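You operate a simulated robot arm through the tools that you are given. There is no shell and no other tool. Be economical: measure what you need, move in short steps, check, and stop when the job is done.

The job below is to be done with a simulated robot arm. You get a single attempt, and the scene is never put back.

JOB
Put the four loose weights back in the block, each in the hole that fits it.
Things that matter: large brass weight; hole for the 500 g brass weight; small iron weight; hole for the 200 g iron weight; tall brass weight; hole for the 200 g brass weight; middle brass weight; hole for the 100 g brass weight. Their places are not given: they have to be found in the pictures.

Only the result counts: the job must be done as asked and must still hold three seconds after the hand-in. Knocking over, shifting, dropping, spilling or breaking anything else fails it.

ROBOT AND FRAMES
A 7-joint arm with a two-finger parallel gripper, fixed in place. Base frame: the origin is at the foot of the arm, x ahead of it, y to its left, z up; the work surface is at about z = 0.8. Units: m, degrees, N and s.
With the tool pointing down near the work surface it reaches from about 0.3 to 0.7 m from the base axis. Its first joint turns from -66.0 to 66.0 degrees. Payload 1.57 kg.
Tool frame: the origin (TCP) lies between the finger pads and is the grasp point; the fingertips stand 0.03 m ahead of it; z points along the fingers, y is the line along which they close. Largest opening 0.11 m; finger width 0.024, thickness 0.012; the body of the gripper, 0.048 by 0.112 m, starts 0.078 m behind the TCP.
Orientation is told as [roll, pitch, yaw] about the base's x, y, z axes, in that order, counted from this pose: with the fingers straight down and closing along the base's y, the tool's x points along the base's -x, its y along +y and its z along -z.

CONTROLS
- The arm moves only by the tool send_rows. Its argument "steps" is a list that holds one entry, the list of rows, each a list of 7 numbers: the turn, a rotation vector about the tool's x, y, z in degrees, then the shift along the tool's x, y, z in m, then the gripper command, from -1 (shut) to 1 (fully open), values between in proportion. In form: [[[rx, ry, rz, dx, dy, dz, hand], ...]]. A call has 1 to 20 rows; each row shifts and turns the commanded pose from where the row before left it, along the tool's axes as they then stand. Rows are played at 5 a second. More than 0.05 m and 8.6 degrees between two rows, or a gripper value outside its range, and nothing of the call is played. A pose out of reach is approached as far as the arm can. The call stops where the force on the tool passes 40 N (or 10 N more than at its start, if that is more) or the arm is blocked; 0.2 s more then pass. Each finger travels about 0.108 m/s and halts on what it meets, pressing with about 39 N; the grip force reading is that of the motor and also rises with nothing between the fingers. The clock runs only during rows and for 0.2 s after the last one: add rows that do not move to give the fingers time. It gives the time, the measured TCP pose, the force on the tool (base axes), the opening and the grip force at its end, in the units of the frame above (readings bear some noise), and new pictures: "views" is both (left out), scene, wrist or none.
- Cameras (640 x 400 px; columns grow to the right, rows downward): "scene" is fixed at [0.1521, -0.3844, 1.4006]; the picture's right is [0.87, -0.49, 0.00], its down [-0.30, -0.53, -0.79] and it looks along [0.39, 0.69, -0.61] (base axes); focal length 312 px, centre (320, 200). "wrist" rides on the gripper at [-0.036, 0, -0.08] in the tool frame; the picture's right is [0.00, -1.00, 0.00], its down [0.97, 0.00, -0.24] and it looks along [0.24, 0.00, 0.97] (tool axes); focal length 218 px, centre (320, 200).
- point_at(camera, pixels): there is no depth. For up to 12 entries [column, row, z] of the newest picture of that camera ("zoom" is the newest enlarged one), the place [x, y] in the base frame at which the ray of that pixel passes the height z, good to about 0.002 m. The clock stands still meanwhile.
- close_up(camera, box): a new picture of the part [left, top, right, bottom] of that camera's present view, enlarged. The clock stands still meanwhile.
- hand_in(): hands the job in; it is judged then, once.

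Go step by step. Measure first, check grasps and placings, and put right what went wrong. The budget is 80 turns and 120 pictures, counting those below and the enlarged ones. Unless the task says otherwise, let go and move clear before handing in, and close with one line.

The tools are called after "Request:" by a JSON object that holds its "name" and its "arguments". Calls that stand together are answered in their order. send_rows: Moves the arm, as the interface text tells. Its arguments: {"type":"object","properties":{"steps":{"type":"array","items":{"type":"array","items":{"type":"array","items":{"type":"number"}}}},"views":{"type":"string","enum":["both","scene","wrist","none"]}},"required":["steps"]} The other tools are called the same way: point_at (camera, pixels) gives the place at which the rays of pixels pass given heights; close_up (camera, box) takes an enlarged picture of a part of a camera's view; hand_in () hands the job in.

At the start:

```text
time: 0.0
tcp_pos: [0.3801, 0.1737, 1.0598]
tcp_rot: [0.0, 0.0, 0.0]
force: [-0.7, -0.5, -0.5]
finger_gap: 0.1099
grasp_force: 0.1
```

scene: 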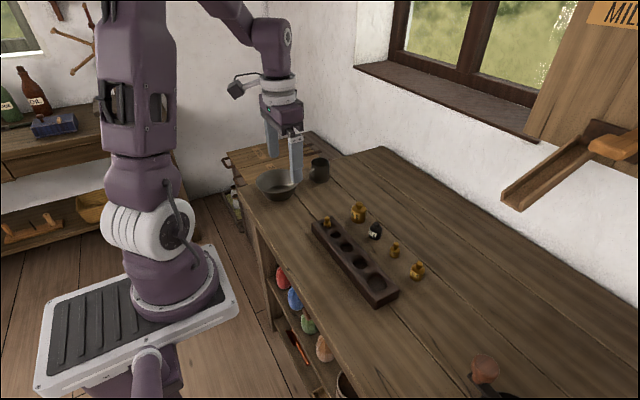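
wrist: 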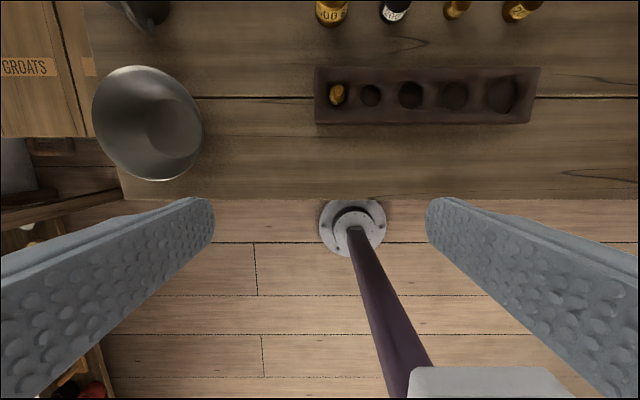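

The scene shows the block around (355,260) and four weights at (358,212), (375,231), (395,249), (417,270). I'll enlarge that area for detail.

Request:
{"name": "close_up", "arguments": {"camera": "scene", "box": [290, 180, 450, 310]}}

Request:
{"name": "close_up", "arguments": {"camera": "wrist", "box": [300, 0, 560, 140]}}

Request:
{"name": "point_at", "arguments": {"camera": "scene", "pixels": [[358, 218, 0.8], [375, 237, 0.8], [395, 255, 0.8], [417, 277, 0.8], [327, 222, 0.84], [335, 233, 0.84], [346, 246, 0.84], [359, 262, 0.84], [377, 282, 0.84]]}}

```text
3.08 times, centred on (370, 245) of scene
```

zoom: 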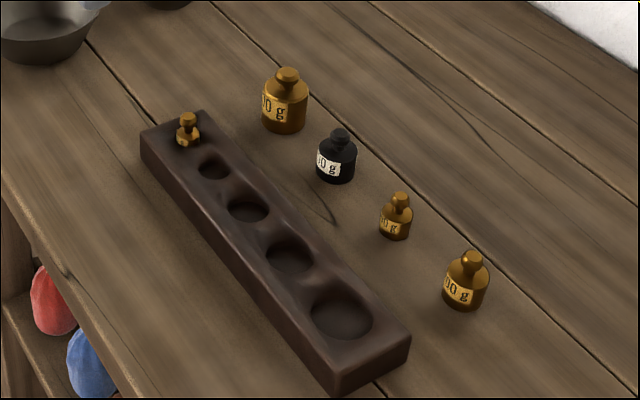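

```text
2.46 times, centred on (430, 70) of wrist
```

zoom: 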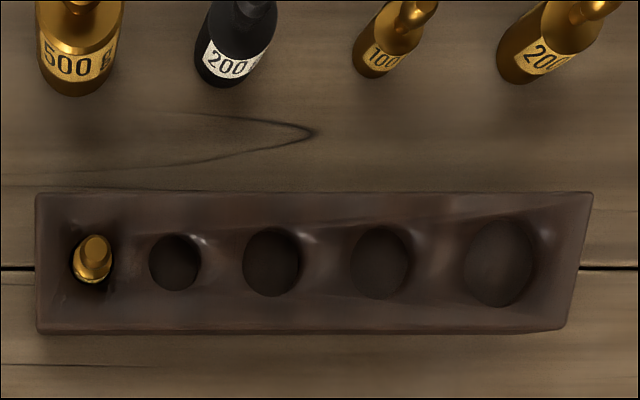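

```text
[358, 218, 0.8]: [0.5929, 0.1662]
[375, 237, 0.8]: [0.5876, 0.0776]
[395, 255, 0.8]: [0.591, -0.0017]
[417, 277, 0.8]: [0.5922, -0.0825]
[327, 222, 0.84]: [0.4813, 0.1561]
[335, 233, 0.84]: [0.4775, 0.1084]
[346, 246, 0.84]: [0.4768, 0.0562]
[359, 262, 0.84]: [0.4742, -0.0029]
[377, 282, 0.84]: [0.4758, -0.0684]
```

The labels left to right are 500, 200 iron, 100 and 200 brass. Which of the two middle holes fits which 200 g weight is unclear, so I move the wrist camera overhead to measure.

Request:
{"name": "send_rows", "arguments": {"steps": [[[0, 0, 0, -0.0325, -0.0223, 0, 1], [0, 0, 0, -0.0325, -0.0223, 0, 1], [0, 0, 0, -0.0325, -0.0223, 0, 1], [0, 0, 0, -0.0325, -0.0223, 0, 1], [0, 0, 0, -0.0325, -0.0223, 0, 1], [0, 0, 0, -0.0325, -0.0223, 0, 1], [0, 0, 0, 0, 0, 0, 1], [0, 0, 0, 0, 0, 0, 1]]], "views": "wrist"}}

```text
time: 1.8
tcp_pos: [0.5733, 0.0409, 1.057]
tcp_rot: [0.1, 0.0, 0.1]
force: [0.7, 0.6, 0.1]
finger_gap: 0.1096
grasp_force: 0.2
```

wrist: 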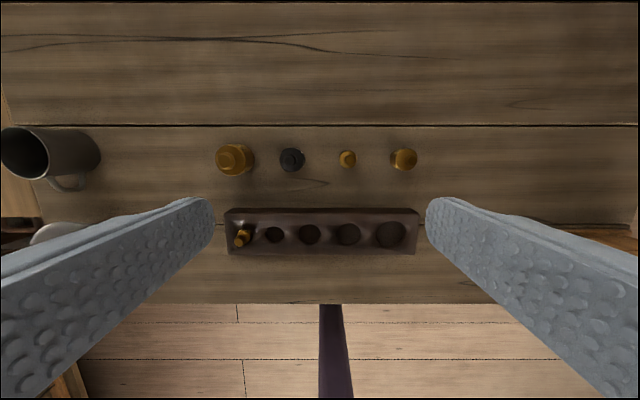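

The weights (row ~158) and holes (row ~234) all lie in the wrist view; I enlarge both rows for diameters.

Request:
{"name": "close_up", "arguments": {"camera": "wrist", "box": [210, 140, 322, 210]}}

Request:
{"name": "close_up", "arguments": {"camera": "wrist", "box": [322, 140, 434, 210]}}

Request:
{"name": "close_up", "arguments": {"camera": "wrist", "box": [216, 170, 424, 300]}}

```text
5.71 times, centred on (266, 175) of wrist
```

zoom: 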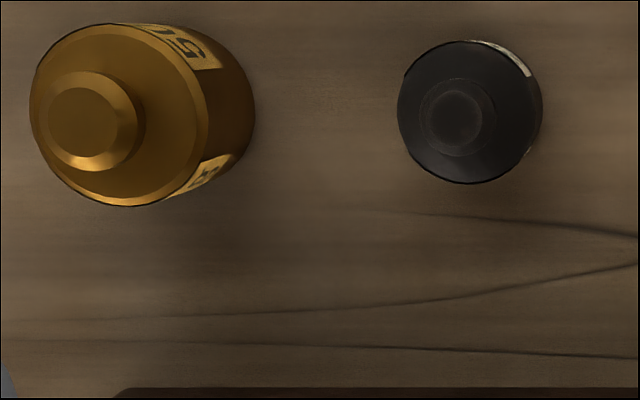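

```text
5.71 times, centred on (378, 175) of wrist
```

zoom: 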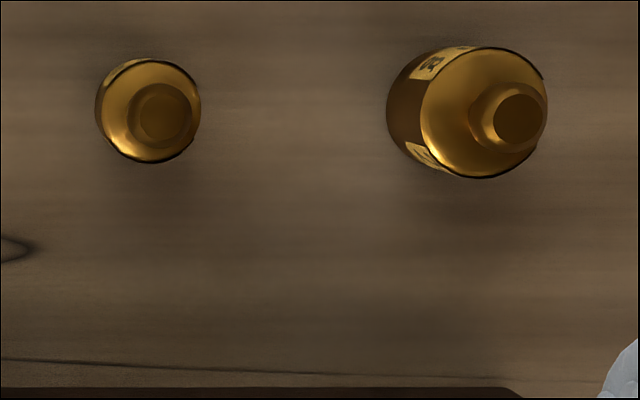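

```text
3.08 times, centred on (320, 235) of wrist
```

zoom: 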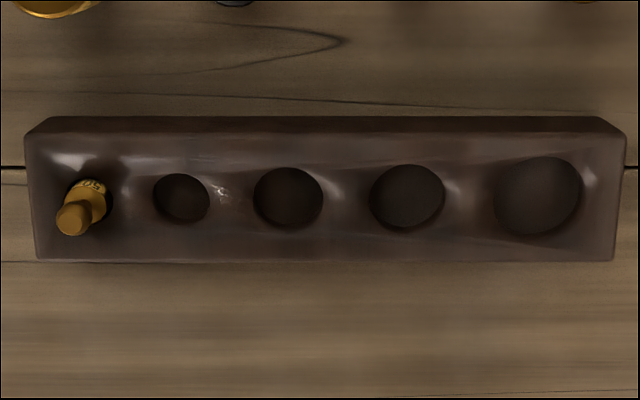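

Diameters rank 100 < 200 brass < iron < 500, matching holes 2, 3, 4, 5 in order. I triangulate block-top height and centres from both cameras.

Request:
{"name": "point_at", "arguments": {"camera": "zoom", "pixels": [[181, 198, 0.83], [181, 198, 0.84], [288, 198, 0.83], [288, 198, 0.84], [407, 197, 0.83], [407, 197, 0.84], [538, 196, 0.83], [538, 196, 0.84], [24, 133, 0.83], [627, 133, 0.83], [35, 262, 0.83], [614, 262, 0.83]]}}

Request:
{"name": "close_up", "arguments": {"camera": "scene", "box": [310, 210, 406, 270]}}

Request:
{"name": "close_up", "arguments": {"camera": "scene", "box": [336, 250, 432, 310]}}

```text
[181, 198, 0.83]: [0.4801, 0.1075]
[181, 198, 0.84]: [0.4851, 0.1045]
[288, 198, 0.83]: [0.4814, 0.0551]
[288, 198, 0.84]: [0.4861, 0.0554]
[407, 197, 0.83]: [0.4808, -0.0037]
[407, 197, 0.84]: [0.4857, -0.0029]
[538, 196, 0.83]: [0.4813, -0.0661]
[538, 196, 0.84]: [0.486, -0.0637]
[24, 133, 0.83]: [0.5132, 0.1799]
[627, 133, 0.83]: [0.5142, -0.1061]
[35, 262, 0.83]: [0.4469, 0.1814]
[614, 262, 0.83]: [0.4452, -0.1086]
```

```text
6.67 times, centred on (358, 240) of scene
```

zoom: 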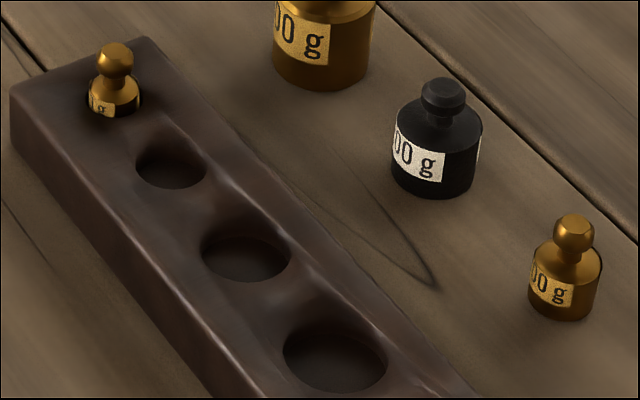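

```text
6.67 times, centred on (384, 280) of scene
```

zoom: 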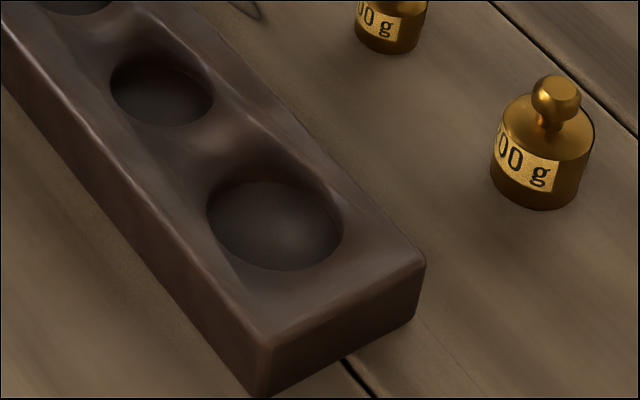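

Holes are shallow and the weights have necked knobs. I get scene-ray intersections for hole rims and the block's corner.

Request:
{"name": "point_at", "arguments": {"camera": "zoom", "pixels": [[161, 88, 0.82], [161, 88, 0.83], [275, 224, 0.82], [275, 224, 0.83], [275, 224, 0.84], [414, 318, 0.8], [425, 265, 0.82], [425, 265, 0.83], [253, 398, 0.8], [260, 340, 0.83]]}}

```text
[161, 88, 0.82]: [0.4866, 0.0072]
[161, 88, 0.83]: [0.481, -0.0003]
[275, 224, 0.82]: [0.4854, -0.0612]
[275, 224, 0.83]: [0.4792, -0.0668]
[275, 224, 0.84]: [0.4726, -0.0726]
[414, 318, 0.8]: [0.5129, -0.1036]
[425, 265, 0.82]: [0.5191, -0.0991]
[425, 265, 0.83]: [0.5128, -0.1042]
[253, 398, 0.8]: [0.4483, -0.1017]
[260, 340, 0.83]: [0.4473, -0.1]
```

Block top is z≈0.83 and the holes lie at x≈0.4805, y≈0.106, 0.055, -0.002, -0.0665. Refining the weights' base centres in the scene before centring grasps.

Request:
{"name": "point_at", "arguments": {"camera": "scene", "pixels": [[358.6, 219, 0.8], [375.5, 235.5, 0.8], [394.4, 254.8, 0.8], [417.1, 276.7, 0.8]]}}

Request:
{"name": "send_rows", "arguments": {"steps": [[[0, 0, 0, -0.0045, 0.025, 0, 0.36], [0, 0, 0, -0.0045, 0.025, 0, 0.36], [0, 0, 0, -0.0045, 0.025, 0, 0.36], [0, 0, 0, -0.0045, 0.025, 0, 0.36], [0, 0, 0, 0, 0.025, 0, 0.36], [0, 0, 0, 0, 0, 0.04, 0.36], [0, 0, 0, 0, 0, 0.04, 0.36], [0, 0, 0, 0, 0, 0.04, 0.36], [0, 0, 0, 0, 0, 0, 0.36], [0, 0, 0, 0, 0, 0, 0.36]]]}}

```text
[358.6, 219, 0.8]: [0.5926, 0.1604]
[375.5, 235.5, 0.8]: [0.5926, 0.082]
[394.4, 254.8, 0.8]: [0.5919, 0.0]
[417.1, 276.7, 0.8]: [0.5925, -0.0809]
```

```text
time: 4.0
tcp_pos: [0.595, 0.1613, 0.938]
tcp_rot: [0.0, 0.0, -0.1]
force: [-0.2, 0.0, -0.5]
finger_gap: 0.0748
grasp_force: 0.2
```

scene: 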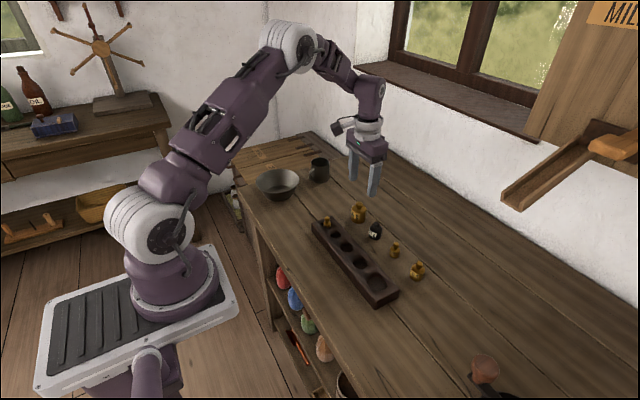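
wrist: 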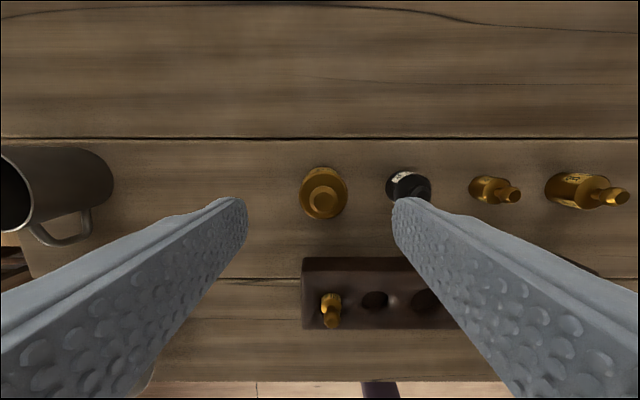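

The 500 g weight is centred between the fingers. I descend to z≈0.85, close to centre it in y, and reopen.

Request:
{"name": "send_rows", "arguments": {"steps": [[[0, 0, 0, 0.002, 0, 0.03, 0.25], [0, 0, 0, 0, 0, 0.03, 0.25], [0, 0, 0, 0, 0, 0.028, 0.25], [0, 0, 0, 0, 0, 0, 0.25], [0, 0, 0, 0, 0, 0, -0.3], [0, 0, 0, 0, 0, 0, -0.3], [0, 0, 0, 0, 0, 0, -0.3], [0, 0, 0, 0, 0, 0, -0.3]]], "views": "wrist"}}

```text
time: 5.8
tcp_pos: [0.5909, 0.1626, 0.8509]
tcp_rot: [-0.1, -0.1, 0.0]
force: [-0.2, 0.0, -0.9]
finger_gap: 0.0412
grasp_force: 39.1
```

wrist: 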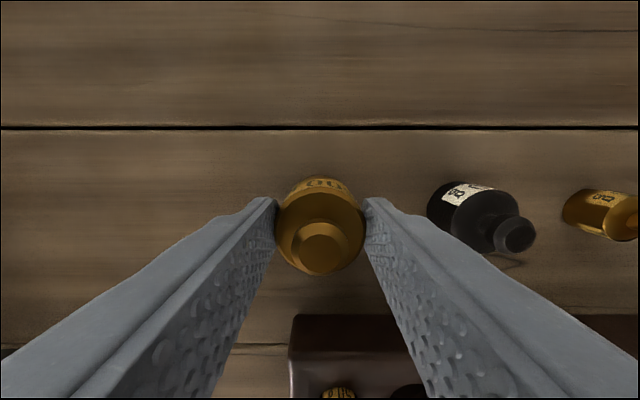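

The 500 g weight measures 41 mm wide and is now centred in y. Next I rise, go to the iron one and do the same.

Request:
{"name": "send_rows", "arguments": {"steps": [[[0, 0, 0, 0, 0, 0, 0.1], [0, 0, 0, 0, 0, 0, 0.1], [0, 0, 0, 0, 0, -0.03, 0.1], [0, 0, 0, 0, 0, -0.03, 0.1], [0, 0, 0, 0, -0.04, 0, 0.1], [0, 0, 0, 0, -0.04, 0, 0.1], [0, 0, 0, 0, 0, 0, 0.1], [0, 0, 0, 0, 0, 0.03, 0.1], [0, 0, 0, 0, 0, 0.035, 0.1], [0, 0, 0, 0, 0, 0, 0.1], [0, 0, 0, 0, 0, 0, -0.5], [0, 0, 0, 0, 0, 0, -0.5], [0, 0, 0, 0, 0, 0, -0.5], [0, 0, 0, 0, 0, 0, -0.5]]], "views": "wrist"}}

```text
time: 8.8
tcp_pos: [0.5914, 0.0841, 0.8467]
tcp_rot: [0.1, 0.1, 0.1]
force: [0.2, 0.7, 0.1]
finger_gap: 0.0328
grasp_force: 39.1
```

wrist: 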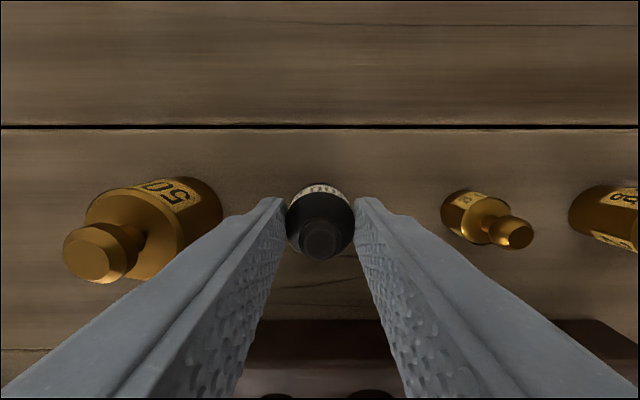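

Iron is 33 mm wide, centred. On to the 100 g weight.

Request:
{"name": "send_rows", "arguments": {"steps": [[[0, 0, 0, 0, 0, 0, 0], [0, 0, 0, 0, 0, 0, 0], [0, 0, 0, 0, 0, -0.03, 0], [0, 0, 0, 0, 0, -0.03, 0], [0, 0, 0, 0, -0.041, 0, 0], [0, 0, 0, 0, -0.041, 0, 0], [0, 0, 0, 0, 0, 0, 0], [0, 0, 0, 0, 0, 0.03, 0], [0, 0, 0, 0, 0, 0.035, 0], [0, 0, 0, 0, 0, 0, 0], [0, 0, 0, 0, 0, 0, -0.7], [0, 0, 0, 0, 0, 0, -0.7], [0, 0, 0, 0, 0, 0, -0.7], [0, 0, 0, 0, 0, 0, -0.7]]], "views": "wrist"}}

```text
time: 11.8
tcp_pos: [0.591, 0.0056, 0.8407]
tcp_rot: [0.0, -0.1, 0.0]
force: [0.3, 0.2, 0.3]
finger_gap: 0.0239
grasp_force: 35.7
```

wrist: 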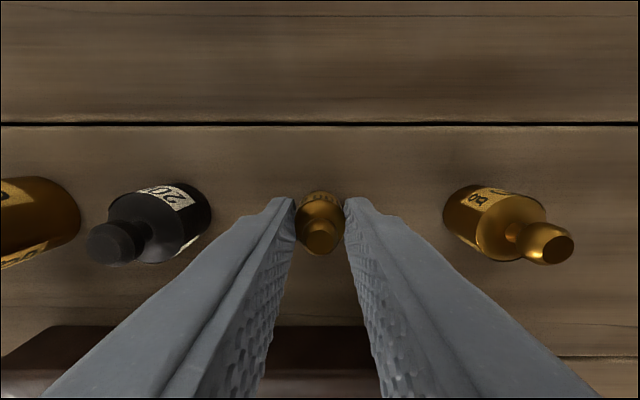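

100 g is 24 mm wide, centred. Now the brass 200 g.

Request:
{"name": "send_rows", "arguments": {"steps": [[[0, 0, 0, 0, 0, 0, 0.05], [0, 0, 0, 0, 0, 0, 0.05], [0, 0, 0, 0, 0, -0.035, 0.05], [0, 0, 0, 0, 0, -0.035, 0.05], [0, 0, 0, 0, -0.041, 0, 0.05], [0, 0, 0, 0, -0.04, 0, 0.05], [0, 0, 0, 0, 0, 0, 0.05], [0, 0, 0, 0, 0, 0.03, 0.05], [0, 0, 0, 0, 0, 0.035, 0.05], [0, 0, 0, 0, 0, 0, 0.05], [0, 0, 0, 0, 0, 0, -0.7], [0, 0, 0, 0, 0, 0, -0.7], [0, 0, 0, 0, 0, 0, -0.7], [0, 0, 0, 0, 0, 0, -0.7]]], "views": "wrist"}}

```text
time: 14.8
tcp_pos: [0.5914, -0.0765, 0.8457]
tcp_rot: [0.0, 0.0, -0.1]
force: [-0.9, -0.3, 0.8]
finger_gap: 0.0302
grasp_force: 39.0
```

wrist: 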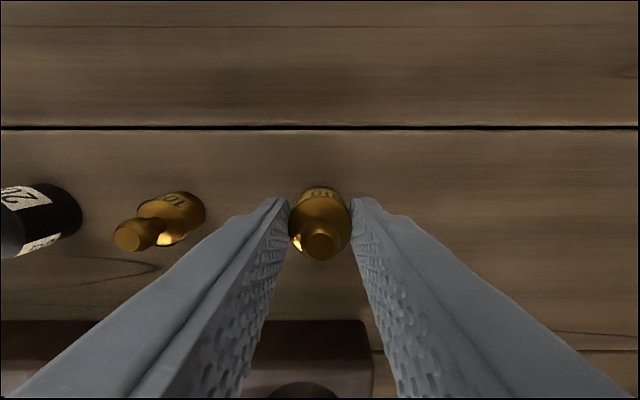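

Brass 200 g is 30 mm wide, centred. Now I go above the block's middle, fully open, to view all holes relative to the tool.

Request:
{"name": "send_rows", "arguments": {"steps": [[[0, 0, 0, 0, 0, 0, 0.05], [0, 0, 0, 0, 0, 0, 0.05], [0, 0, 0, 0, 0, -0.035, 0.05], [0, 0, 0, 0, 0, -0.035, 0.05], [0, 0, 0, 0, 0, -0.035, 0.05], [0, 0, 0, 0.037, 0.033, 0, 1], [0, 0, 0, 0.037, 0.033, 0, 1], [0, 0, 0, 0.0365, 0.0333, 0, 1], [0, 0, 0, 0, 0, 0, 1], [0, 0, 0, 0, 0, 0, 1], [0, 0, 0, 0, 0, 0, 1]]], "views": "wrist"}}

Request:
{"name": "close_up", "arguments": {"camera": "wrist", "box": [220, 120, 420, 245]}}

```text
time: 17.2
tcp_pos: [0.4807, 0.0239, 0.9538]
tcp_rot: [0.0, 0.0, -0.1]
force: [0.1, -0.2, -0.4]
finger_gap: 0.1103
grasp_force: 0.0
```

wrist: 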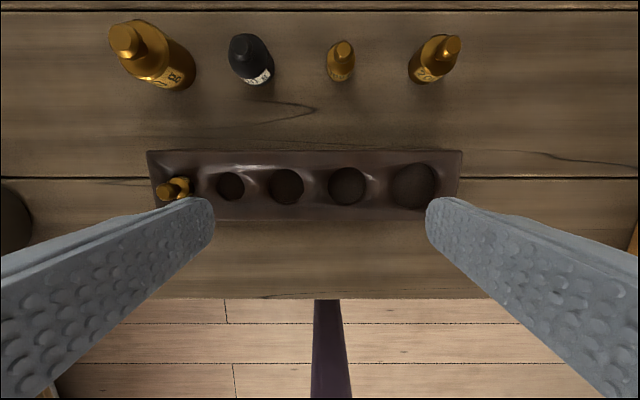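

```text
3.20 times, centred on (320, 182) of wrist
```

zoom: 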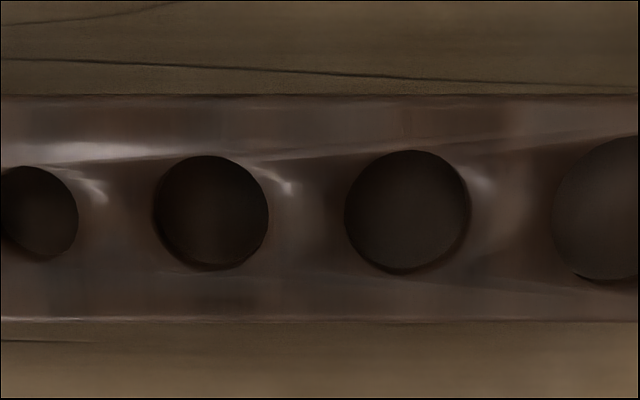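

Holes 3 and 4 sit at about y=0.0515 and -0.0054 in my commanded frame, x offset nearly nil. I centre over hole 2, then hole 5, to refine those far ones.

Request:
{"name": "send_rows", "arguments": {"steps": [[[0, 0, 0, 0, 0.0425, 0, 1], [0, 0, 0, 0, 0.0425, 0, 1], [0, 0, 0, 0, 0, 0, 1], [0, 0, 0, 0, 0, 0, 1], [0, 0, 0, 0, 0, 0, 1]]], "views": "none"}}

Request:
{"name": "close_up", "arguments": {"camera": "wrist", "box": [256, 145, 384, 225]}}

Request:
{"name": "send_rows", "arguments": {"steps": [[[0, 0, 0, 0, -0.0425, 0, 1], [0, 0, 0, 0, -0.0425, 0, 1], [0, 0, 0, 0, -0.0425, 0, 1], [0, 0, 0, 0, -0.0425, 0, 1], [0, 0, 0, 0, 0, 0, 1], [0, 0, 0, 0, 0, 0, 1], [0, 0, 0, 0, 0, 0, 1]]], "views": "none"}}

Request:
{"name": "close_up", "arguments": {"camera": "wrist", "box": [256, 145, 384, 225]}}

```text
time: 18.4
tcp_pos: [0.4809, 0.109, 0.9541]
tcp_rot: [0.0, 0.1, -0.1]
force: [-0.7, 0.0, 0.3]
finger_gap: 0.1101
grasp_force: 0.0
```

```text
5.00 times, centred on (320, 185) of wrist
```

zoom: 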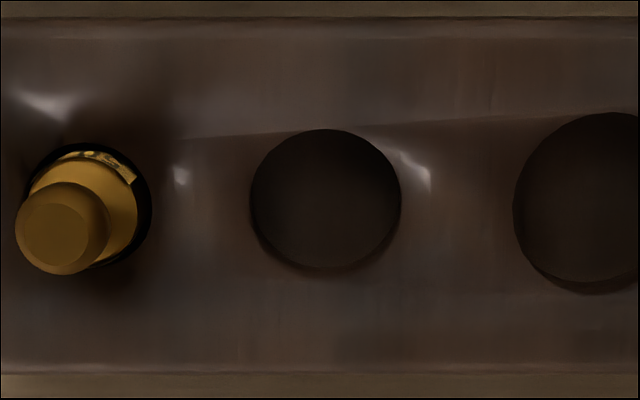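

```text
time: 20.0
tcp_pos: [0.4751, -0.0628, 0.9521]
tcp_rot: [0.0, 0.0, -0.1]
force: [-0.4, 0.0, 0.1]
finger_gap: 0.1098
grasp_force: 0.0
```

```text
5.00 times, centred on (320, 185) of wrist
```

zoom: 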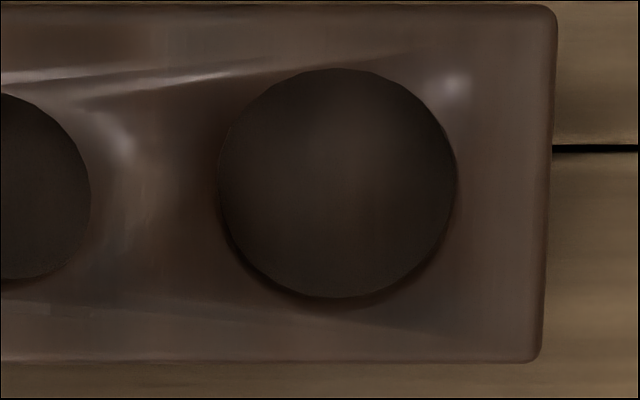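

The readings track the camera better than my summed commands (pose drifts by up to 4 mm). I hold still twice to see how noisy the reading is.

Request:
{"name": "send_rows", "arguments": {"steps": [[[0, 0, 0, 0, 0, 0, 1]]], "views": "none"}}

Request:
{"name": "send_rows", "arguments": {"steps": [[[0, 0, 0, 0, 0, 0, 1], [0, 0, 0, 0, 0, 0, 1], [0, 0, 0, 0, 0, 0, 1], [0, 0, 0, 0, 0, 0, 1], [0, 0, 0, 0, 0, 0, 1]]], "views": "none"}}

Request:
{"name": "close_up", "arguments": {"camera": "wrist", "box": [256, 145, 384, 225]}}

```text
time: 20.4
tcp_pos: [0.4779, -0.063, 0.9529]
tcp_rot: [0.0, -0.1, -0.1]
force: [0.1, -0.4, 0.2]
finger_gap: 0.11
grasp_force: 0.0
```

```text
time: 21.6
tcp_pos: [0.4774, -0.063, 0.953]
tcp_rot: [0.0, 0.0, 0.0]
force: [0.4, 0.4, 0.0]
finger_gap: 0.1101
grasp_force: 0.0
```

```text
5.00 times, centred on (320, 185) of wrist
```

zoom: 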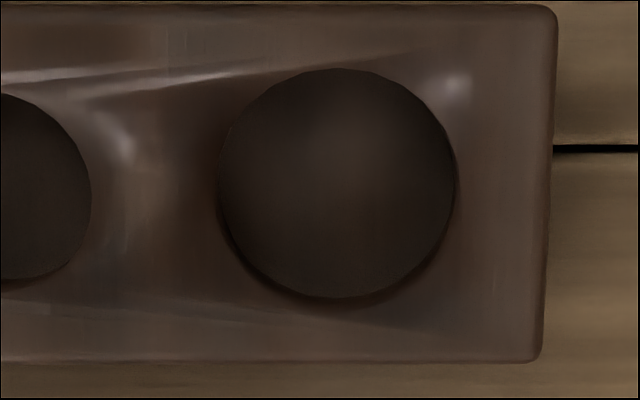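

The hole centres come out at x≈0.4812, y≈0.1077, 0.0557, -0.0016, -0.0663. I turn the gripper 90° so it closes along x and stop above the brass 200 g weight.

Request:
{"name": "send_rows", "arguments": {"steps": [[[0, 0, -8.1818, 0, 0, 0, 1], [0, 0, -8.1818, 0, 0, 0, 1], [0, 0, -8.1818, 0, 0, 0, 1], [0, 0, -8.1818, 0, 0, 0, 1], [0, 0, -8.1818, 0, 0, 0, 1], [0, 0, -8.1818, 0, 0, 0, 1], [0, 0, -8.1818, 0, 0, 0, 1], [0, 0, -8.1818, 0, 0, 0, 1], [0, 0, -8.1818, 0, 0, 0, 0.3], [0, 0, -8.1818, 0, 0, 0, 0.3], [0, 0, -8.1818, 0, 0, 0, 0.3], [0, 0, 0, 0.0137, -0.038, 0, 0.3], [0, 0, 0, 0, -0.038, 0, 0.3], [0, 0, 0, 0, -0.037, 0, 0.3], [0, 0, 0, 0, 0, 0, 0.3], [0, 0, 0, 0, 0, 0, 0.3], [0, 0, 0, 0, 0, 0, 0.3], [0, 0, 0, 0, 0, 0, 0.3]]]}}

Request:
{"name": "close_up", "arguments": {"camera": "wrist", "box": [256, 145, 384, 225]}}

```text
time: 25.4
tcp_pos: [0.5952, -0.0793, 0.9502]
tcp_rot: [0.1, 0.0, 89.9]
force: [0.0, -0.2, 0.9]
finger_gap: 0.0715
grasp_force: 0.0
```

scene: 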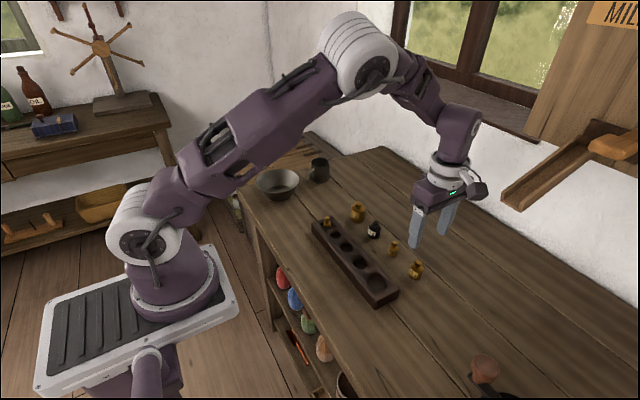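
wrist: 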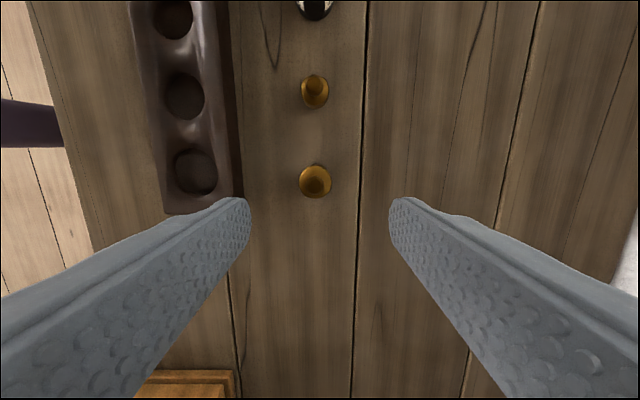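

```text
5.00 times, centred on (320, 185) of wrist
```

zoom: 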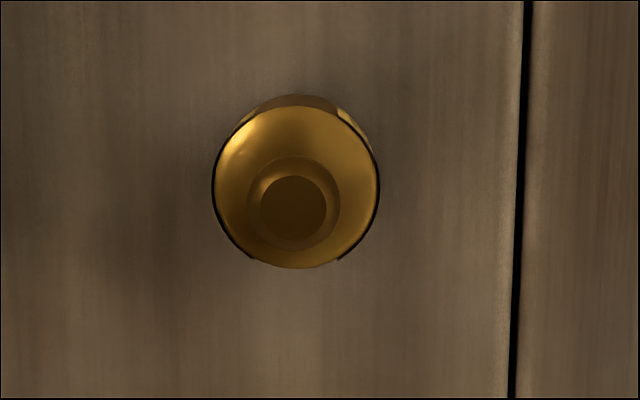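

The brass 200's centre is about 4 mm toward +y and 4 mm toward -x of the tool axis. I correct, descend to grip the top ~12 mm of its body, and lift.

Request:
{"name": "send_rows", "arguments": {"steps": [[[0, 0, 0, -0.0042, 0.004, 0.03, 0.1], [0, 0, 0, 0, 0, 0.035, 0.1], [0, 0, 0, 0, 0, 0.033, 0.1], [0, 0, 0, 0, 0, 0, 0.1], [0, 0, 0, 0, 0, 0, -0.7], [0, 0, 0, 0, 0, 0, -0.7], [0, 0, 0, 0, 0, 0, -0.7], [0, 0, 0, 0, 0, 0, -0.7]]]}}

```text
time: 27.2
tcp_pos: [0.5878, -0.0748, 0.8548]
tcp_rot: [0.0, 0.0, 89.9]
force: [0.0, 0.4, -0.6]
finger_gap: 0.03
grasp_force: 39.5
```

scene: 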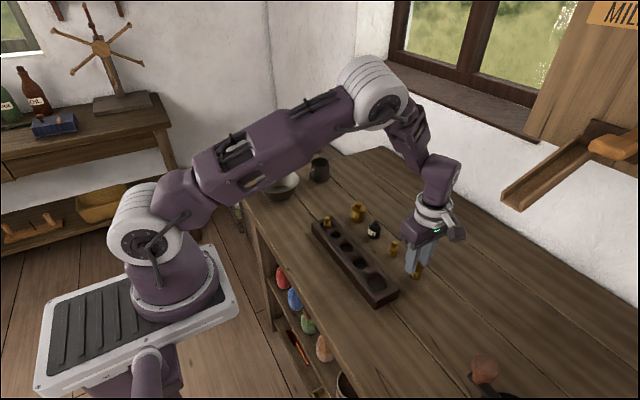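
wrist: 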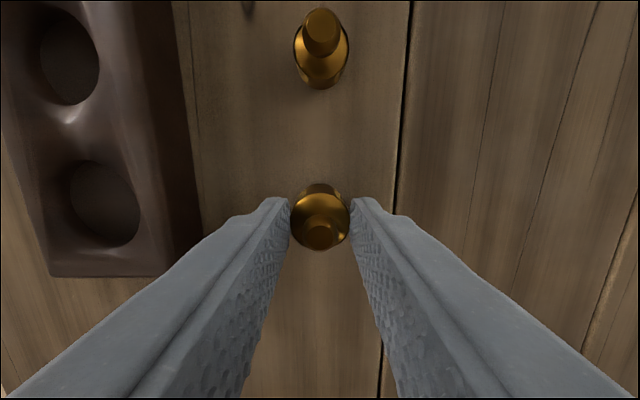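

Gripped at 30 mm. I lift, and carry it over hole 3, then re-read the pose.

Request:
{"name": "send_rows", "arguments": {"steps": [[[0, 0, 0, 0, 0, -0.035, -0.7], [0, 0, 0, 0, 0, -0.035, -0.7], [0, 0, 0, 0, 0.0355, 0, -0.7], [0, 0, 0, 0, 0.0355, 0, -0.7], [0, 0, 0, 0, 0.0355, 0, -0.7], [0, 0, 0, -0.0325, 0, 0, -0.7], [0, 0, 0, -0.0325, 0, 0, -0.7], [0, 0, 0, -0.0325, 0, 0, -0.7], [0, 0, 0, -0.033, 0, 0, -0.7], [0, 0, 0, 0, 0, 0, -0.7], [0, 0, 0, 0, 0, 0, -0.7], [0, 0, 0, 0, 0, 0, -0.7], [0, 0, 0, 0, 0, 0, -0.7]]]}}

Request:
{"name": "send_rows", "arguments": {"steps": [[[0, 0, 0, 0, 0, 0, -0.7]]], "views": "none"}}

Request:
{"name": "send_rows", "arguments": {"steps": [[[0, 0, 0, 0, 0, 0, -0.7]]], "views": "none"}}

```text
time: 30.0
tcp_pos: [0.4817, 0.0573, 0.9226]
tcp_rot: [0.0, 0.0, 89.9]
force: [0.5, 0.0, -1.5]
finger_gap: 0.0297
grasp_force: 38.4
```

scene: 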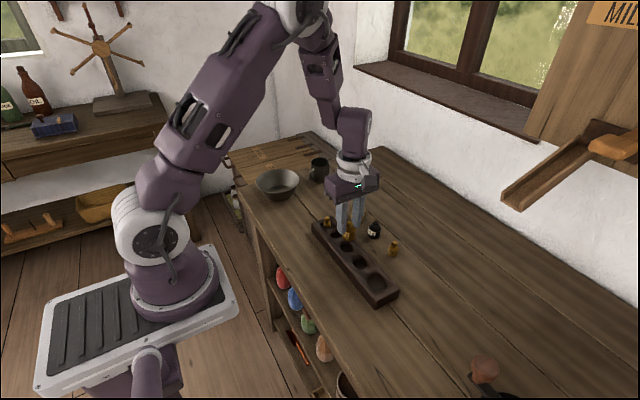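
wrist: 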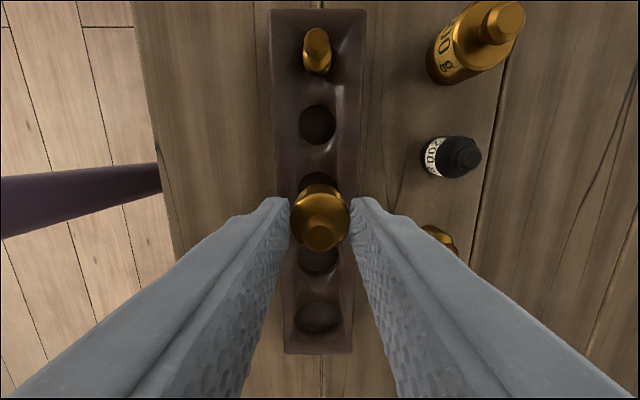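

```text
time: 30.4
tcp_pos: [0.4823, 0.0565, 0.924]
tcp_rot: [0.0, 0.0, 89.9]
force: [-0.3, 0.7, -2.2]
finger_gap: 0.0299
grasp_force: 38.9
```

```text
time: 30.8
tcp_pos: [0.4827, 0.0561, 0.9238]
tcp_rot: [0.0, -0.1, 89.9]
force: [0.5, 1.0, -2.8]
finger_gap: 0.0299
grasp_force: 38.7
```

Pose is about (0.4822, 0.0566). I enlarge the held weight to see its offset along the pads.

Request:
{"name": "close_up", "arguments": {"camera": "wrist", "box": [256, 170, 384, 250]}}

Request:
{"name": "close_up", "arguments": {"camera": "wrist", "box": [224, 0, 416, 120]}}

```text
5.00 times, centred on (320, 210) of wrist
```

zoom: 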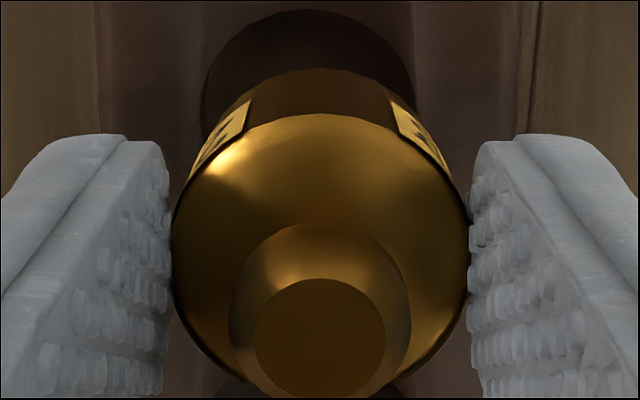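

```text
3.33 times, centred on (320, 60) of wrist
```

zoom: 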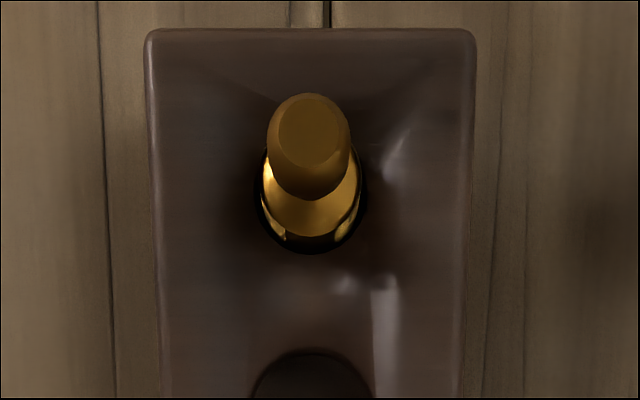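

Hole 3's rim behind the weight is ~2 mm to the left (base -x), aligned along y. I shift 2 mm and lower slowly.

Request:
{"name": "send_rows", "arguments": {"steps": [[[0, 0, 0, 0, 0.002, 0.015, -0.7], [0, 0, 0, 0, 0, 0.015, -0.7], [0, 0, 0, 0, 0, 0.005, -0.7], [0, 0, 0, 0, 0, 0.005, -0.7], [0, 0, 0, 0, 0, 0.005, -0.7], [0, 0, 0, 0, 0, 0.005, -0.7], [0, 0, 0, 0, 0, 0, -0.7], [0, 0, 0, 0, 0, 0, -0.7]]]}}

Request:
{"name": "close_up", "arguments": {"camera": "scene", "box": [310, 210, 406, 270]}}

```text
time: 32.6
tcp_pos: [0.4805, 0.0582, 0.8735]
tcp_rot: [-0.2, 0.1, 89.9]
force: [-3.0, -2.2, 31.8]
finger_gap: 0.0298
grasp_force: 38.9
```

scene: 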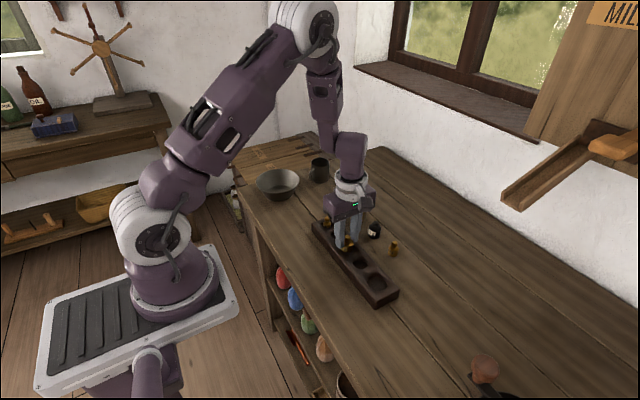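
wrist: 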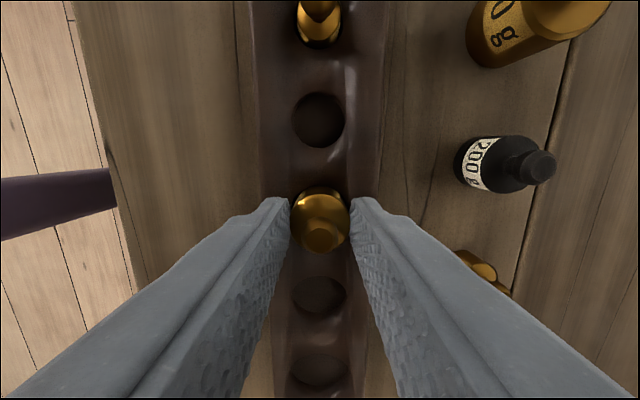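

```text
6.67 times, centred on (358, 240) of scene
```

zoom: 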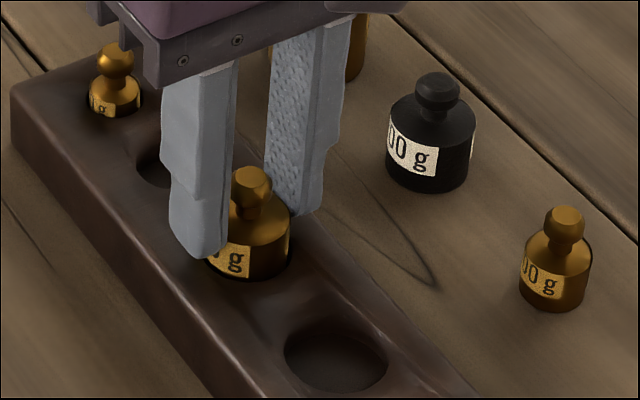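

Contact of 32 N at z=0.8735, weight bottom ~11 mm below block top: seemingly on the hole floor. I ease off, open a bit and rise to check.

Request:
{"name": "send_rows", "arguments": {"steps": [[[0, 0, 0, 0, 0, -0.005, -0.7], [0, 0, 0, 0, 0, 0, -0.7], [0, 0, 0, 0, 0, 0, -0.2], [0, 0, 0, 0, 0, 0, -0.2], [0, 0, 0, 0, 0, -0.03, -0.2], [0, 0, 0, 0, 0, -0.04, -0.2], [0, 0, 0, 0, 0, 0, 0.3], [0, 0, 0, 0, 0, 0, 0.3]]]}}

Request:
{"name": "close_up", "arguments": {"camera": "scene", "box": [310, 210, 406, 270]}}

Request:
{"name": "close_up", "arguments": {"camera": "wrist", "box": [256, 145, 384, 225]}}

```text
time: 34.4
tcp_pos: [0.4809, 0.0566, 0.9452]
tcp_rot: [-0.1, -0.1, 89.9]
force: [0.0, 0.2, 0.7]
finger_gap: 0.0715
grasp_force: 0.1
```

scene: 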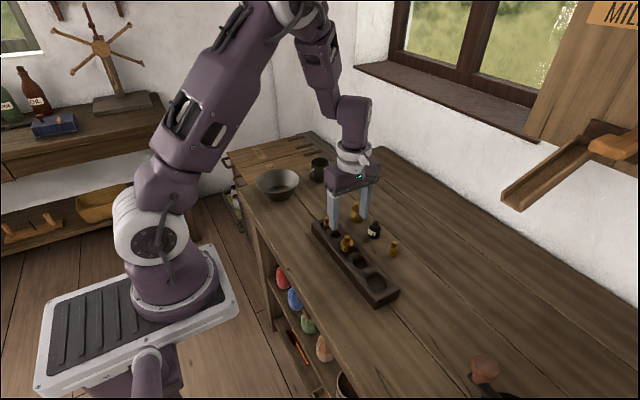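
wrist: 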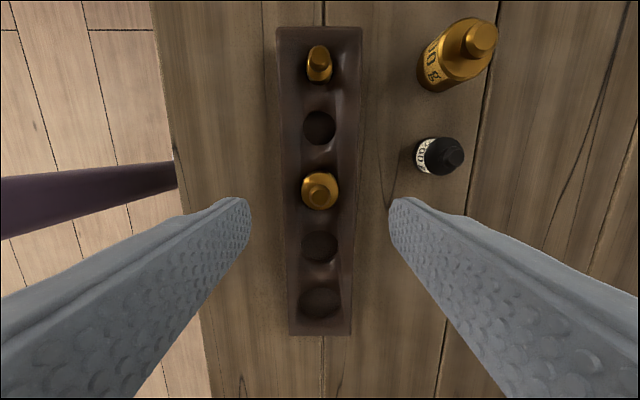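

```text
6.67 times, centred on (358, 240) of scene
```

zoom: 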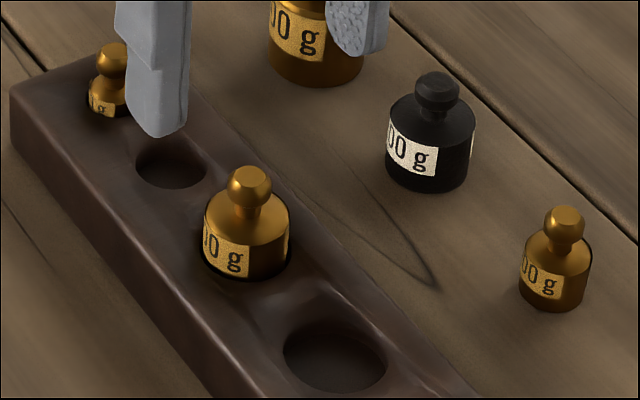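

```text
5.00 times, centred on (320, 185) of wrist
```

zoom: 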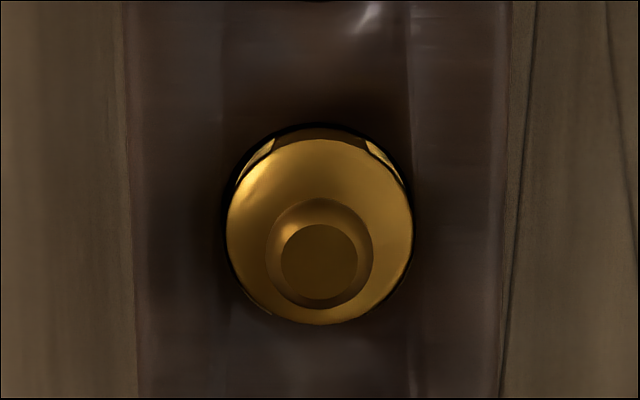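

The brass 200 g stands upright in hole 3. Next: above the iron weight.

Request:
{"name": "send_rows", "arguments": {"steps": [[[0, 0, 0, -0.0275, -0.037, 0, 0.3], [0, 0, 0, 0, -0.037, 0, 0.3], [0, 0, 0, 0, -0.036, 0, 0.3], [0, 0, 0, 0, 0, 0, 0.3], [0, 0, 0, 0, 0, 0, 0.3], [0, 0, 0, 0, 0, 0, 0.3]]], "views": "none"}}

Request:
{"name": "close_up", "arguments": {"camera": "wrist", "box": [256, 145, 384, 225]}}

```text
time: 35.8
tcp_pos: [0.5912, 0.0847, 0.9469]
tcp_rot: [0.1, 0.0, 89.9]
force: [0.6, -0.5, 0.4]
finger_gap: 0.0713
grasp_force: 0.1
```

```text
5.00 times, centred on (320, 185) of wrist
```

zoom: 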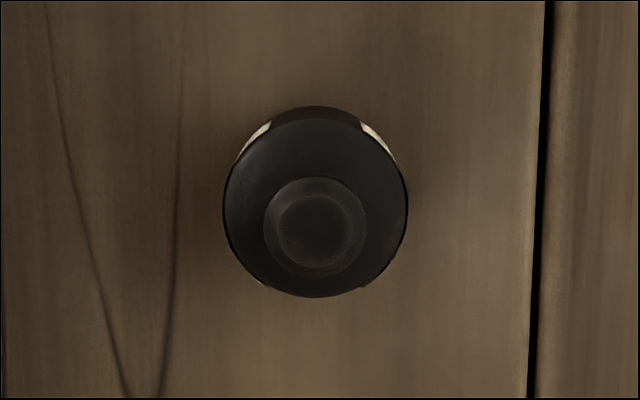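

The iron weight is about 1 mm off axis. I correct, go down to z≈0.847 and grip.

Request:
{"name": "send_rows", "arguments": {"steps": [[[0, 0, 0, -0.001, 0.001, 0.035, 0.1], [0, 0, 0, 0, 0, 0.035, 0.1], [0, 0, 0, 0, 0, 0.0295, 0.1], [0, 0, 0, 0, 0, 0, 0.1], [0, 0, 0, 0, 0, 0, -0.7], [0, 0, 0, 0, 0, 0, -0.7], [0, 0, 0, 0, 0, 0, -0.7], [0, 0, 0, 0, 0, 0, -0.7]]], "views": "none"}}

Request:
{"name": "close_up", "arguments": {"camera": "scene", "box": [330, 200, 426, 260]}}

```text
time: 37.6
tcp_pos: [0.5917, 0.0838, 0.847]
tcp_rot: [0.0, 0.0, 89.8]
force: [-0.1, -0.4, -0.2]
finger_gap: 0.0327
grasp_force: 39.1
```

```text
6.67 times, centred on (378, 230) of scene
```

zoom: 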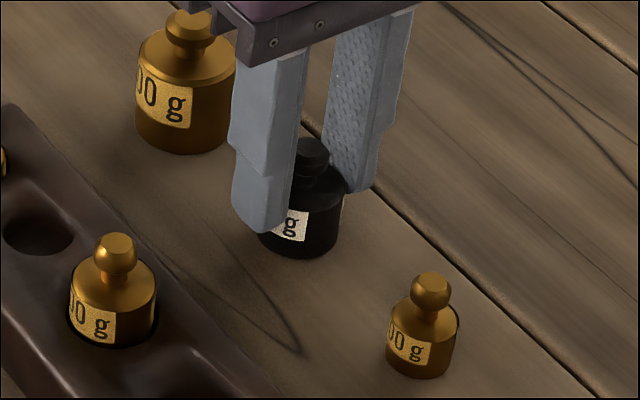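

Good grip on the iron weight. I lift 9 cm (to pass over the placed brass) and go over hole 4.

Request:
{"name": "send_rows", "arguments": {"steps": [[[0, 0, 0, 0, 0, -0.03, -0.7], [0, 0, 0, 0, 0, -0.03, -0.7], [0, 0, 0, 0, 0, -0.03, -0.7], [0, 0, 0, 0.0284, 0, 0, -0.7], [0, 0, 0, 0.0285, 0, 0, -0.7], [0, 0, 0, 0.0285, 0, 0, -0.7], [0, 0, 0, 0, 0.037, 0, -0.7], [0, 0, 0, 0, 0.037, 0, -0.7], [0, 0, 0, 0, 0.037, 0, -0.7], [0, 0, 0, 0, 0, 0.02, -0.7], [0, 0, 0, 0, 0, 0, -0.7], [0, 0, 0, 0, 0, 0, -0.7], [0, 0, 0, 0, 0, 0, -0.7], [0, 0, 0, 0, 0, 0, -0.7]]], "views": "wrist"}}

Request:
{"name": "close_up", "arguments": {"camera": "wrist", "box": [256, 160, 384, 240]}}

Request:
{"name": "send_rows", "arguments": {"steps": [[[0, 0, 0, 0, 0, 0, -0.7]]], "views": "none"}}

```text
time: 40.6
tcp_pos: [0.4788, 0.001, 0.9198]
tcp_rot: [0.0, 0.0, 89.9]
force: [-0.2, 0.5, -2.1]
finger_gap: 0.0332
grasp_force: 38.5
```

wrist: 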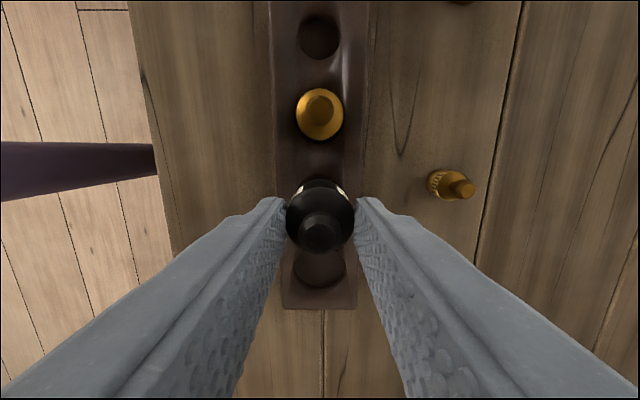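

```text
5.00 times, centred on (320, 200) of wrist
```

zoom: 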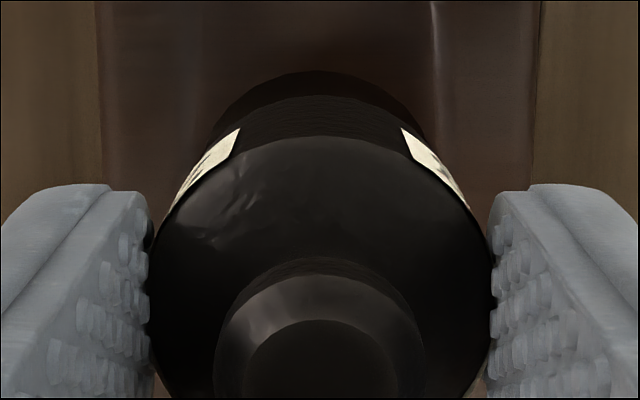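

```text
time: 41.0
tcp_pos: [0.481, 0.0024, 0.9184]
tcp_rot: [-0.1, 0.0, 89.8]
force: [-1.3, 0.2, -2.0]
finger_gap: 0.0329
grasp_force: 39.0
```

Hole 4's far edge (zoom row 70) implies I should shift ~4 mm toward -y; x looks aligned. I shift, lower a bit, and check.

Request:
{"name": "send_rows", "arguments": {"steps": [[[0, 0, 0, 0.004, 0, 0.015, -0.7], [0, 0, 0, 0, 0, 0.01, -0.7], [0, 0, 0, 0, 0, 0, -0.7], [0, 0, 0, 0, 0, 0, -0.7], [0, 0, 0, 0, 0, 0, -0.7]]], "views": "none"}}

Request:
{"name": "close_up", "arguments": {"camera": "wrist", "box": [256, 160, 384, 240]}}

Request:
{"name": "close_up", "arguments": {"camera": "scene", "box": [320, 220, 416, 280]}}

```text
time: 42.2
tcp_pos: [0.4805, -0.002, 0.8955]
tcp_rot: [0.0, 0.0, 89.9]
force: [-0.4, 0.0, -1.1]
finger_gap: 0.0329
grasp_force: 39.0
```

```text
5.00 times, centred on (320, 200) of wrist
```

zoom: 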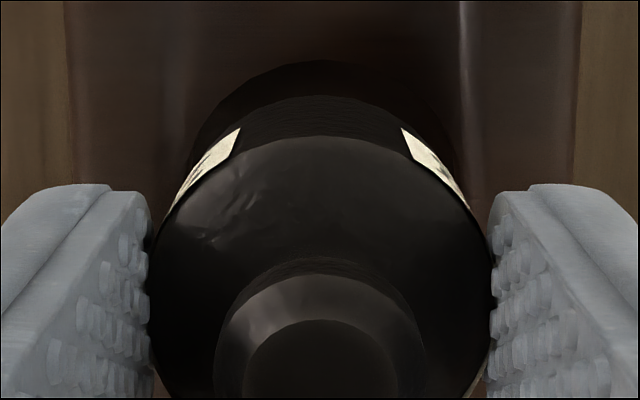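

```text
6.67 times, centred on (368, 250) of scene
```

zoom: 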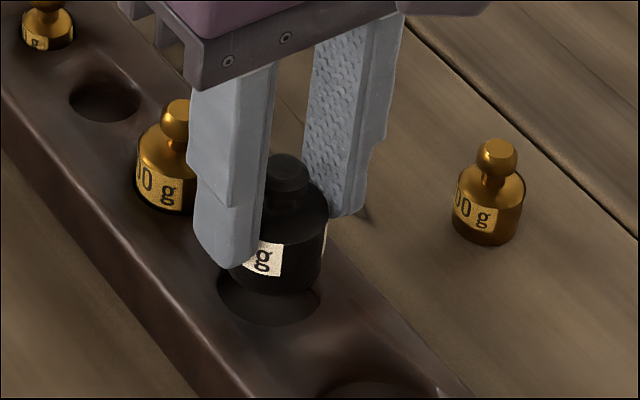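

Hole 4 now surrounds the weight evenly (cols 190–455, centre 322). I lower it.

Request:
{"name": "send_rows", "arguments": {"steps": [[[0, 0, 0, 0, 0, 0.01, -0.7], [0, 0, 0, 0, 0, 0.005, -0.7], [0, 0, 0, 0, 0, 0.005, -0.7], [0, 0, 0, 0, 0, 0.004, -0.7], [0, 0, 0, 0, 0, 0.004, -0.7], [0, 0, 0, 0, 0, 0.003, -0.7], [0, 0, 0, 0, 0, 0, -0.7]]], "views": "none"}}

Request:
{"name": "close_up", "arguments": {"camera": "scene", "box": [320, 220, 416, 280]}}

```text
time: 43.7
tcp_pos: [0.4794, -0.0036, 0.8649]
tcp_rot: [0.0, 0.1, 89.9]
force: [-3.8, 0.7, 11.5]
finger_gap: 0.0331
grasp_force: 38.7
stopped in row 7: the force on the tool passed its limit (the readings are from after the stop); the commanded pose is now the measured one
```

```text
6.67 times, centred on (368, 250) of scene
```

zoom: 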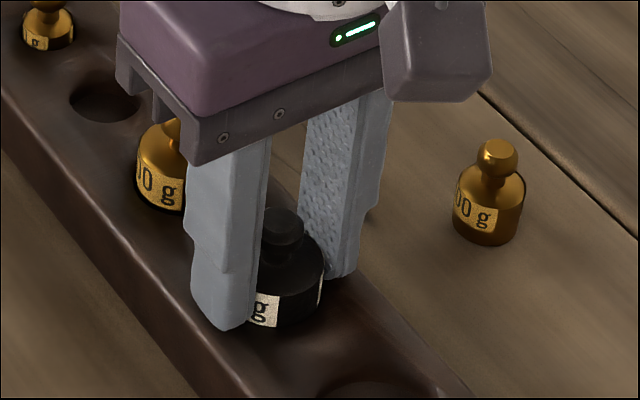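

Floor reached at z=0.865 (weight bottom ≈0.818). Release and rise.

Request:
{"name": "send_rows", "arguments": {"steps": [[[0, 0, 0, 0, 0, -0.001, -0.7], [0, 0, 0, 0, 0, 0, -0.1], [0, 0, 0, 0, 0, 0, -0.1], [0, 0, 0, 0, 0, -0.03, -0.1], [0, 0, 0, 0, 0, -0.04, -0.1], [0, 0, 0, 0, 0, 0, 0.1], [0, 0, 0, 0, 0, 0, 0.1]]], "views": "none"}}

Request:
{"name": "close_up", "arguments": {"camera": "scene", "box": [320, 220, 416, 280]}}

```text
time: 45.3
tcp_pos: [0.4814, -0.0045, 0.9375]
tcp_rot: [-0.2, -0.1, 89.8]
force: [-0.1, 0.4, -0.6]
finger_gap: 0.0605
grasp_force: 0.1
```

```text
6.67 times, centred on (368, 250) of scene
```

zoom: 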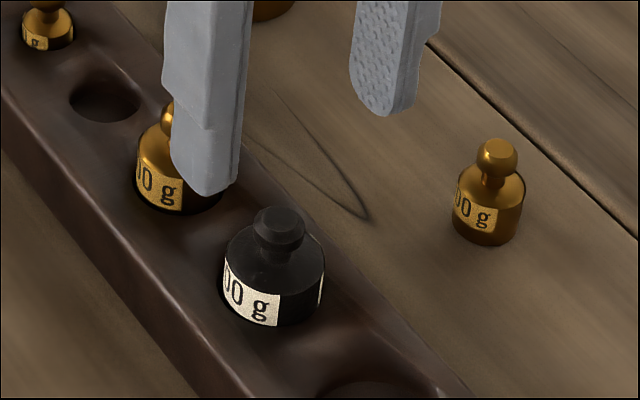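

Iron is seated upright in hole 4. Next: above the 100 g weight.

Request:
{"name": "send_rows", "arguments": {"steps": [[[0, 0, 0, -0.0095, -0.037, 0, 0.1], [0, 0, 0, 0, -0.037, 0, 0.1], [0, 0, 0, 0, -0.036, 0, 0.1], [0, 0, 0, 0, 0, 0, 0.1], [0, 0, 0, 0, 0, 0, 0.1], [0, 0, 0, 0, 0, 0, 0.1]]], "views": "none"}}

Request:
{"name": "close_up", "arguments": {"camera": "wrist", "box": [256, 145, 384, 225]}}

```text
time: 46.7
tcp_pos: [0.5909, 0.0053, 0.9326]
tcp_rot: [-0.1, 0.0, 90.0]
force: [0.3, 0.1, -0.4]
finger_gap: 0.0604
grasp_force: 0.1
```

```text
5.00 times, centred on (320, 185) of wrist
```

zoom: 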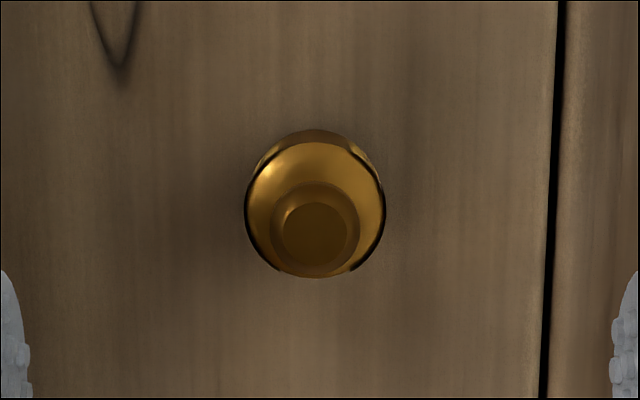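

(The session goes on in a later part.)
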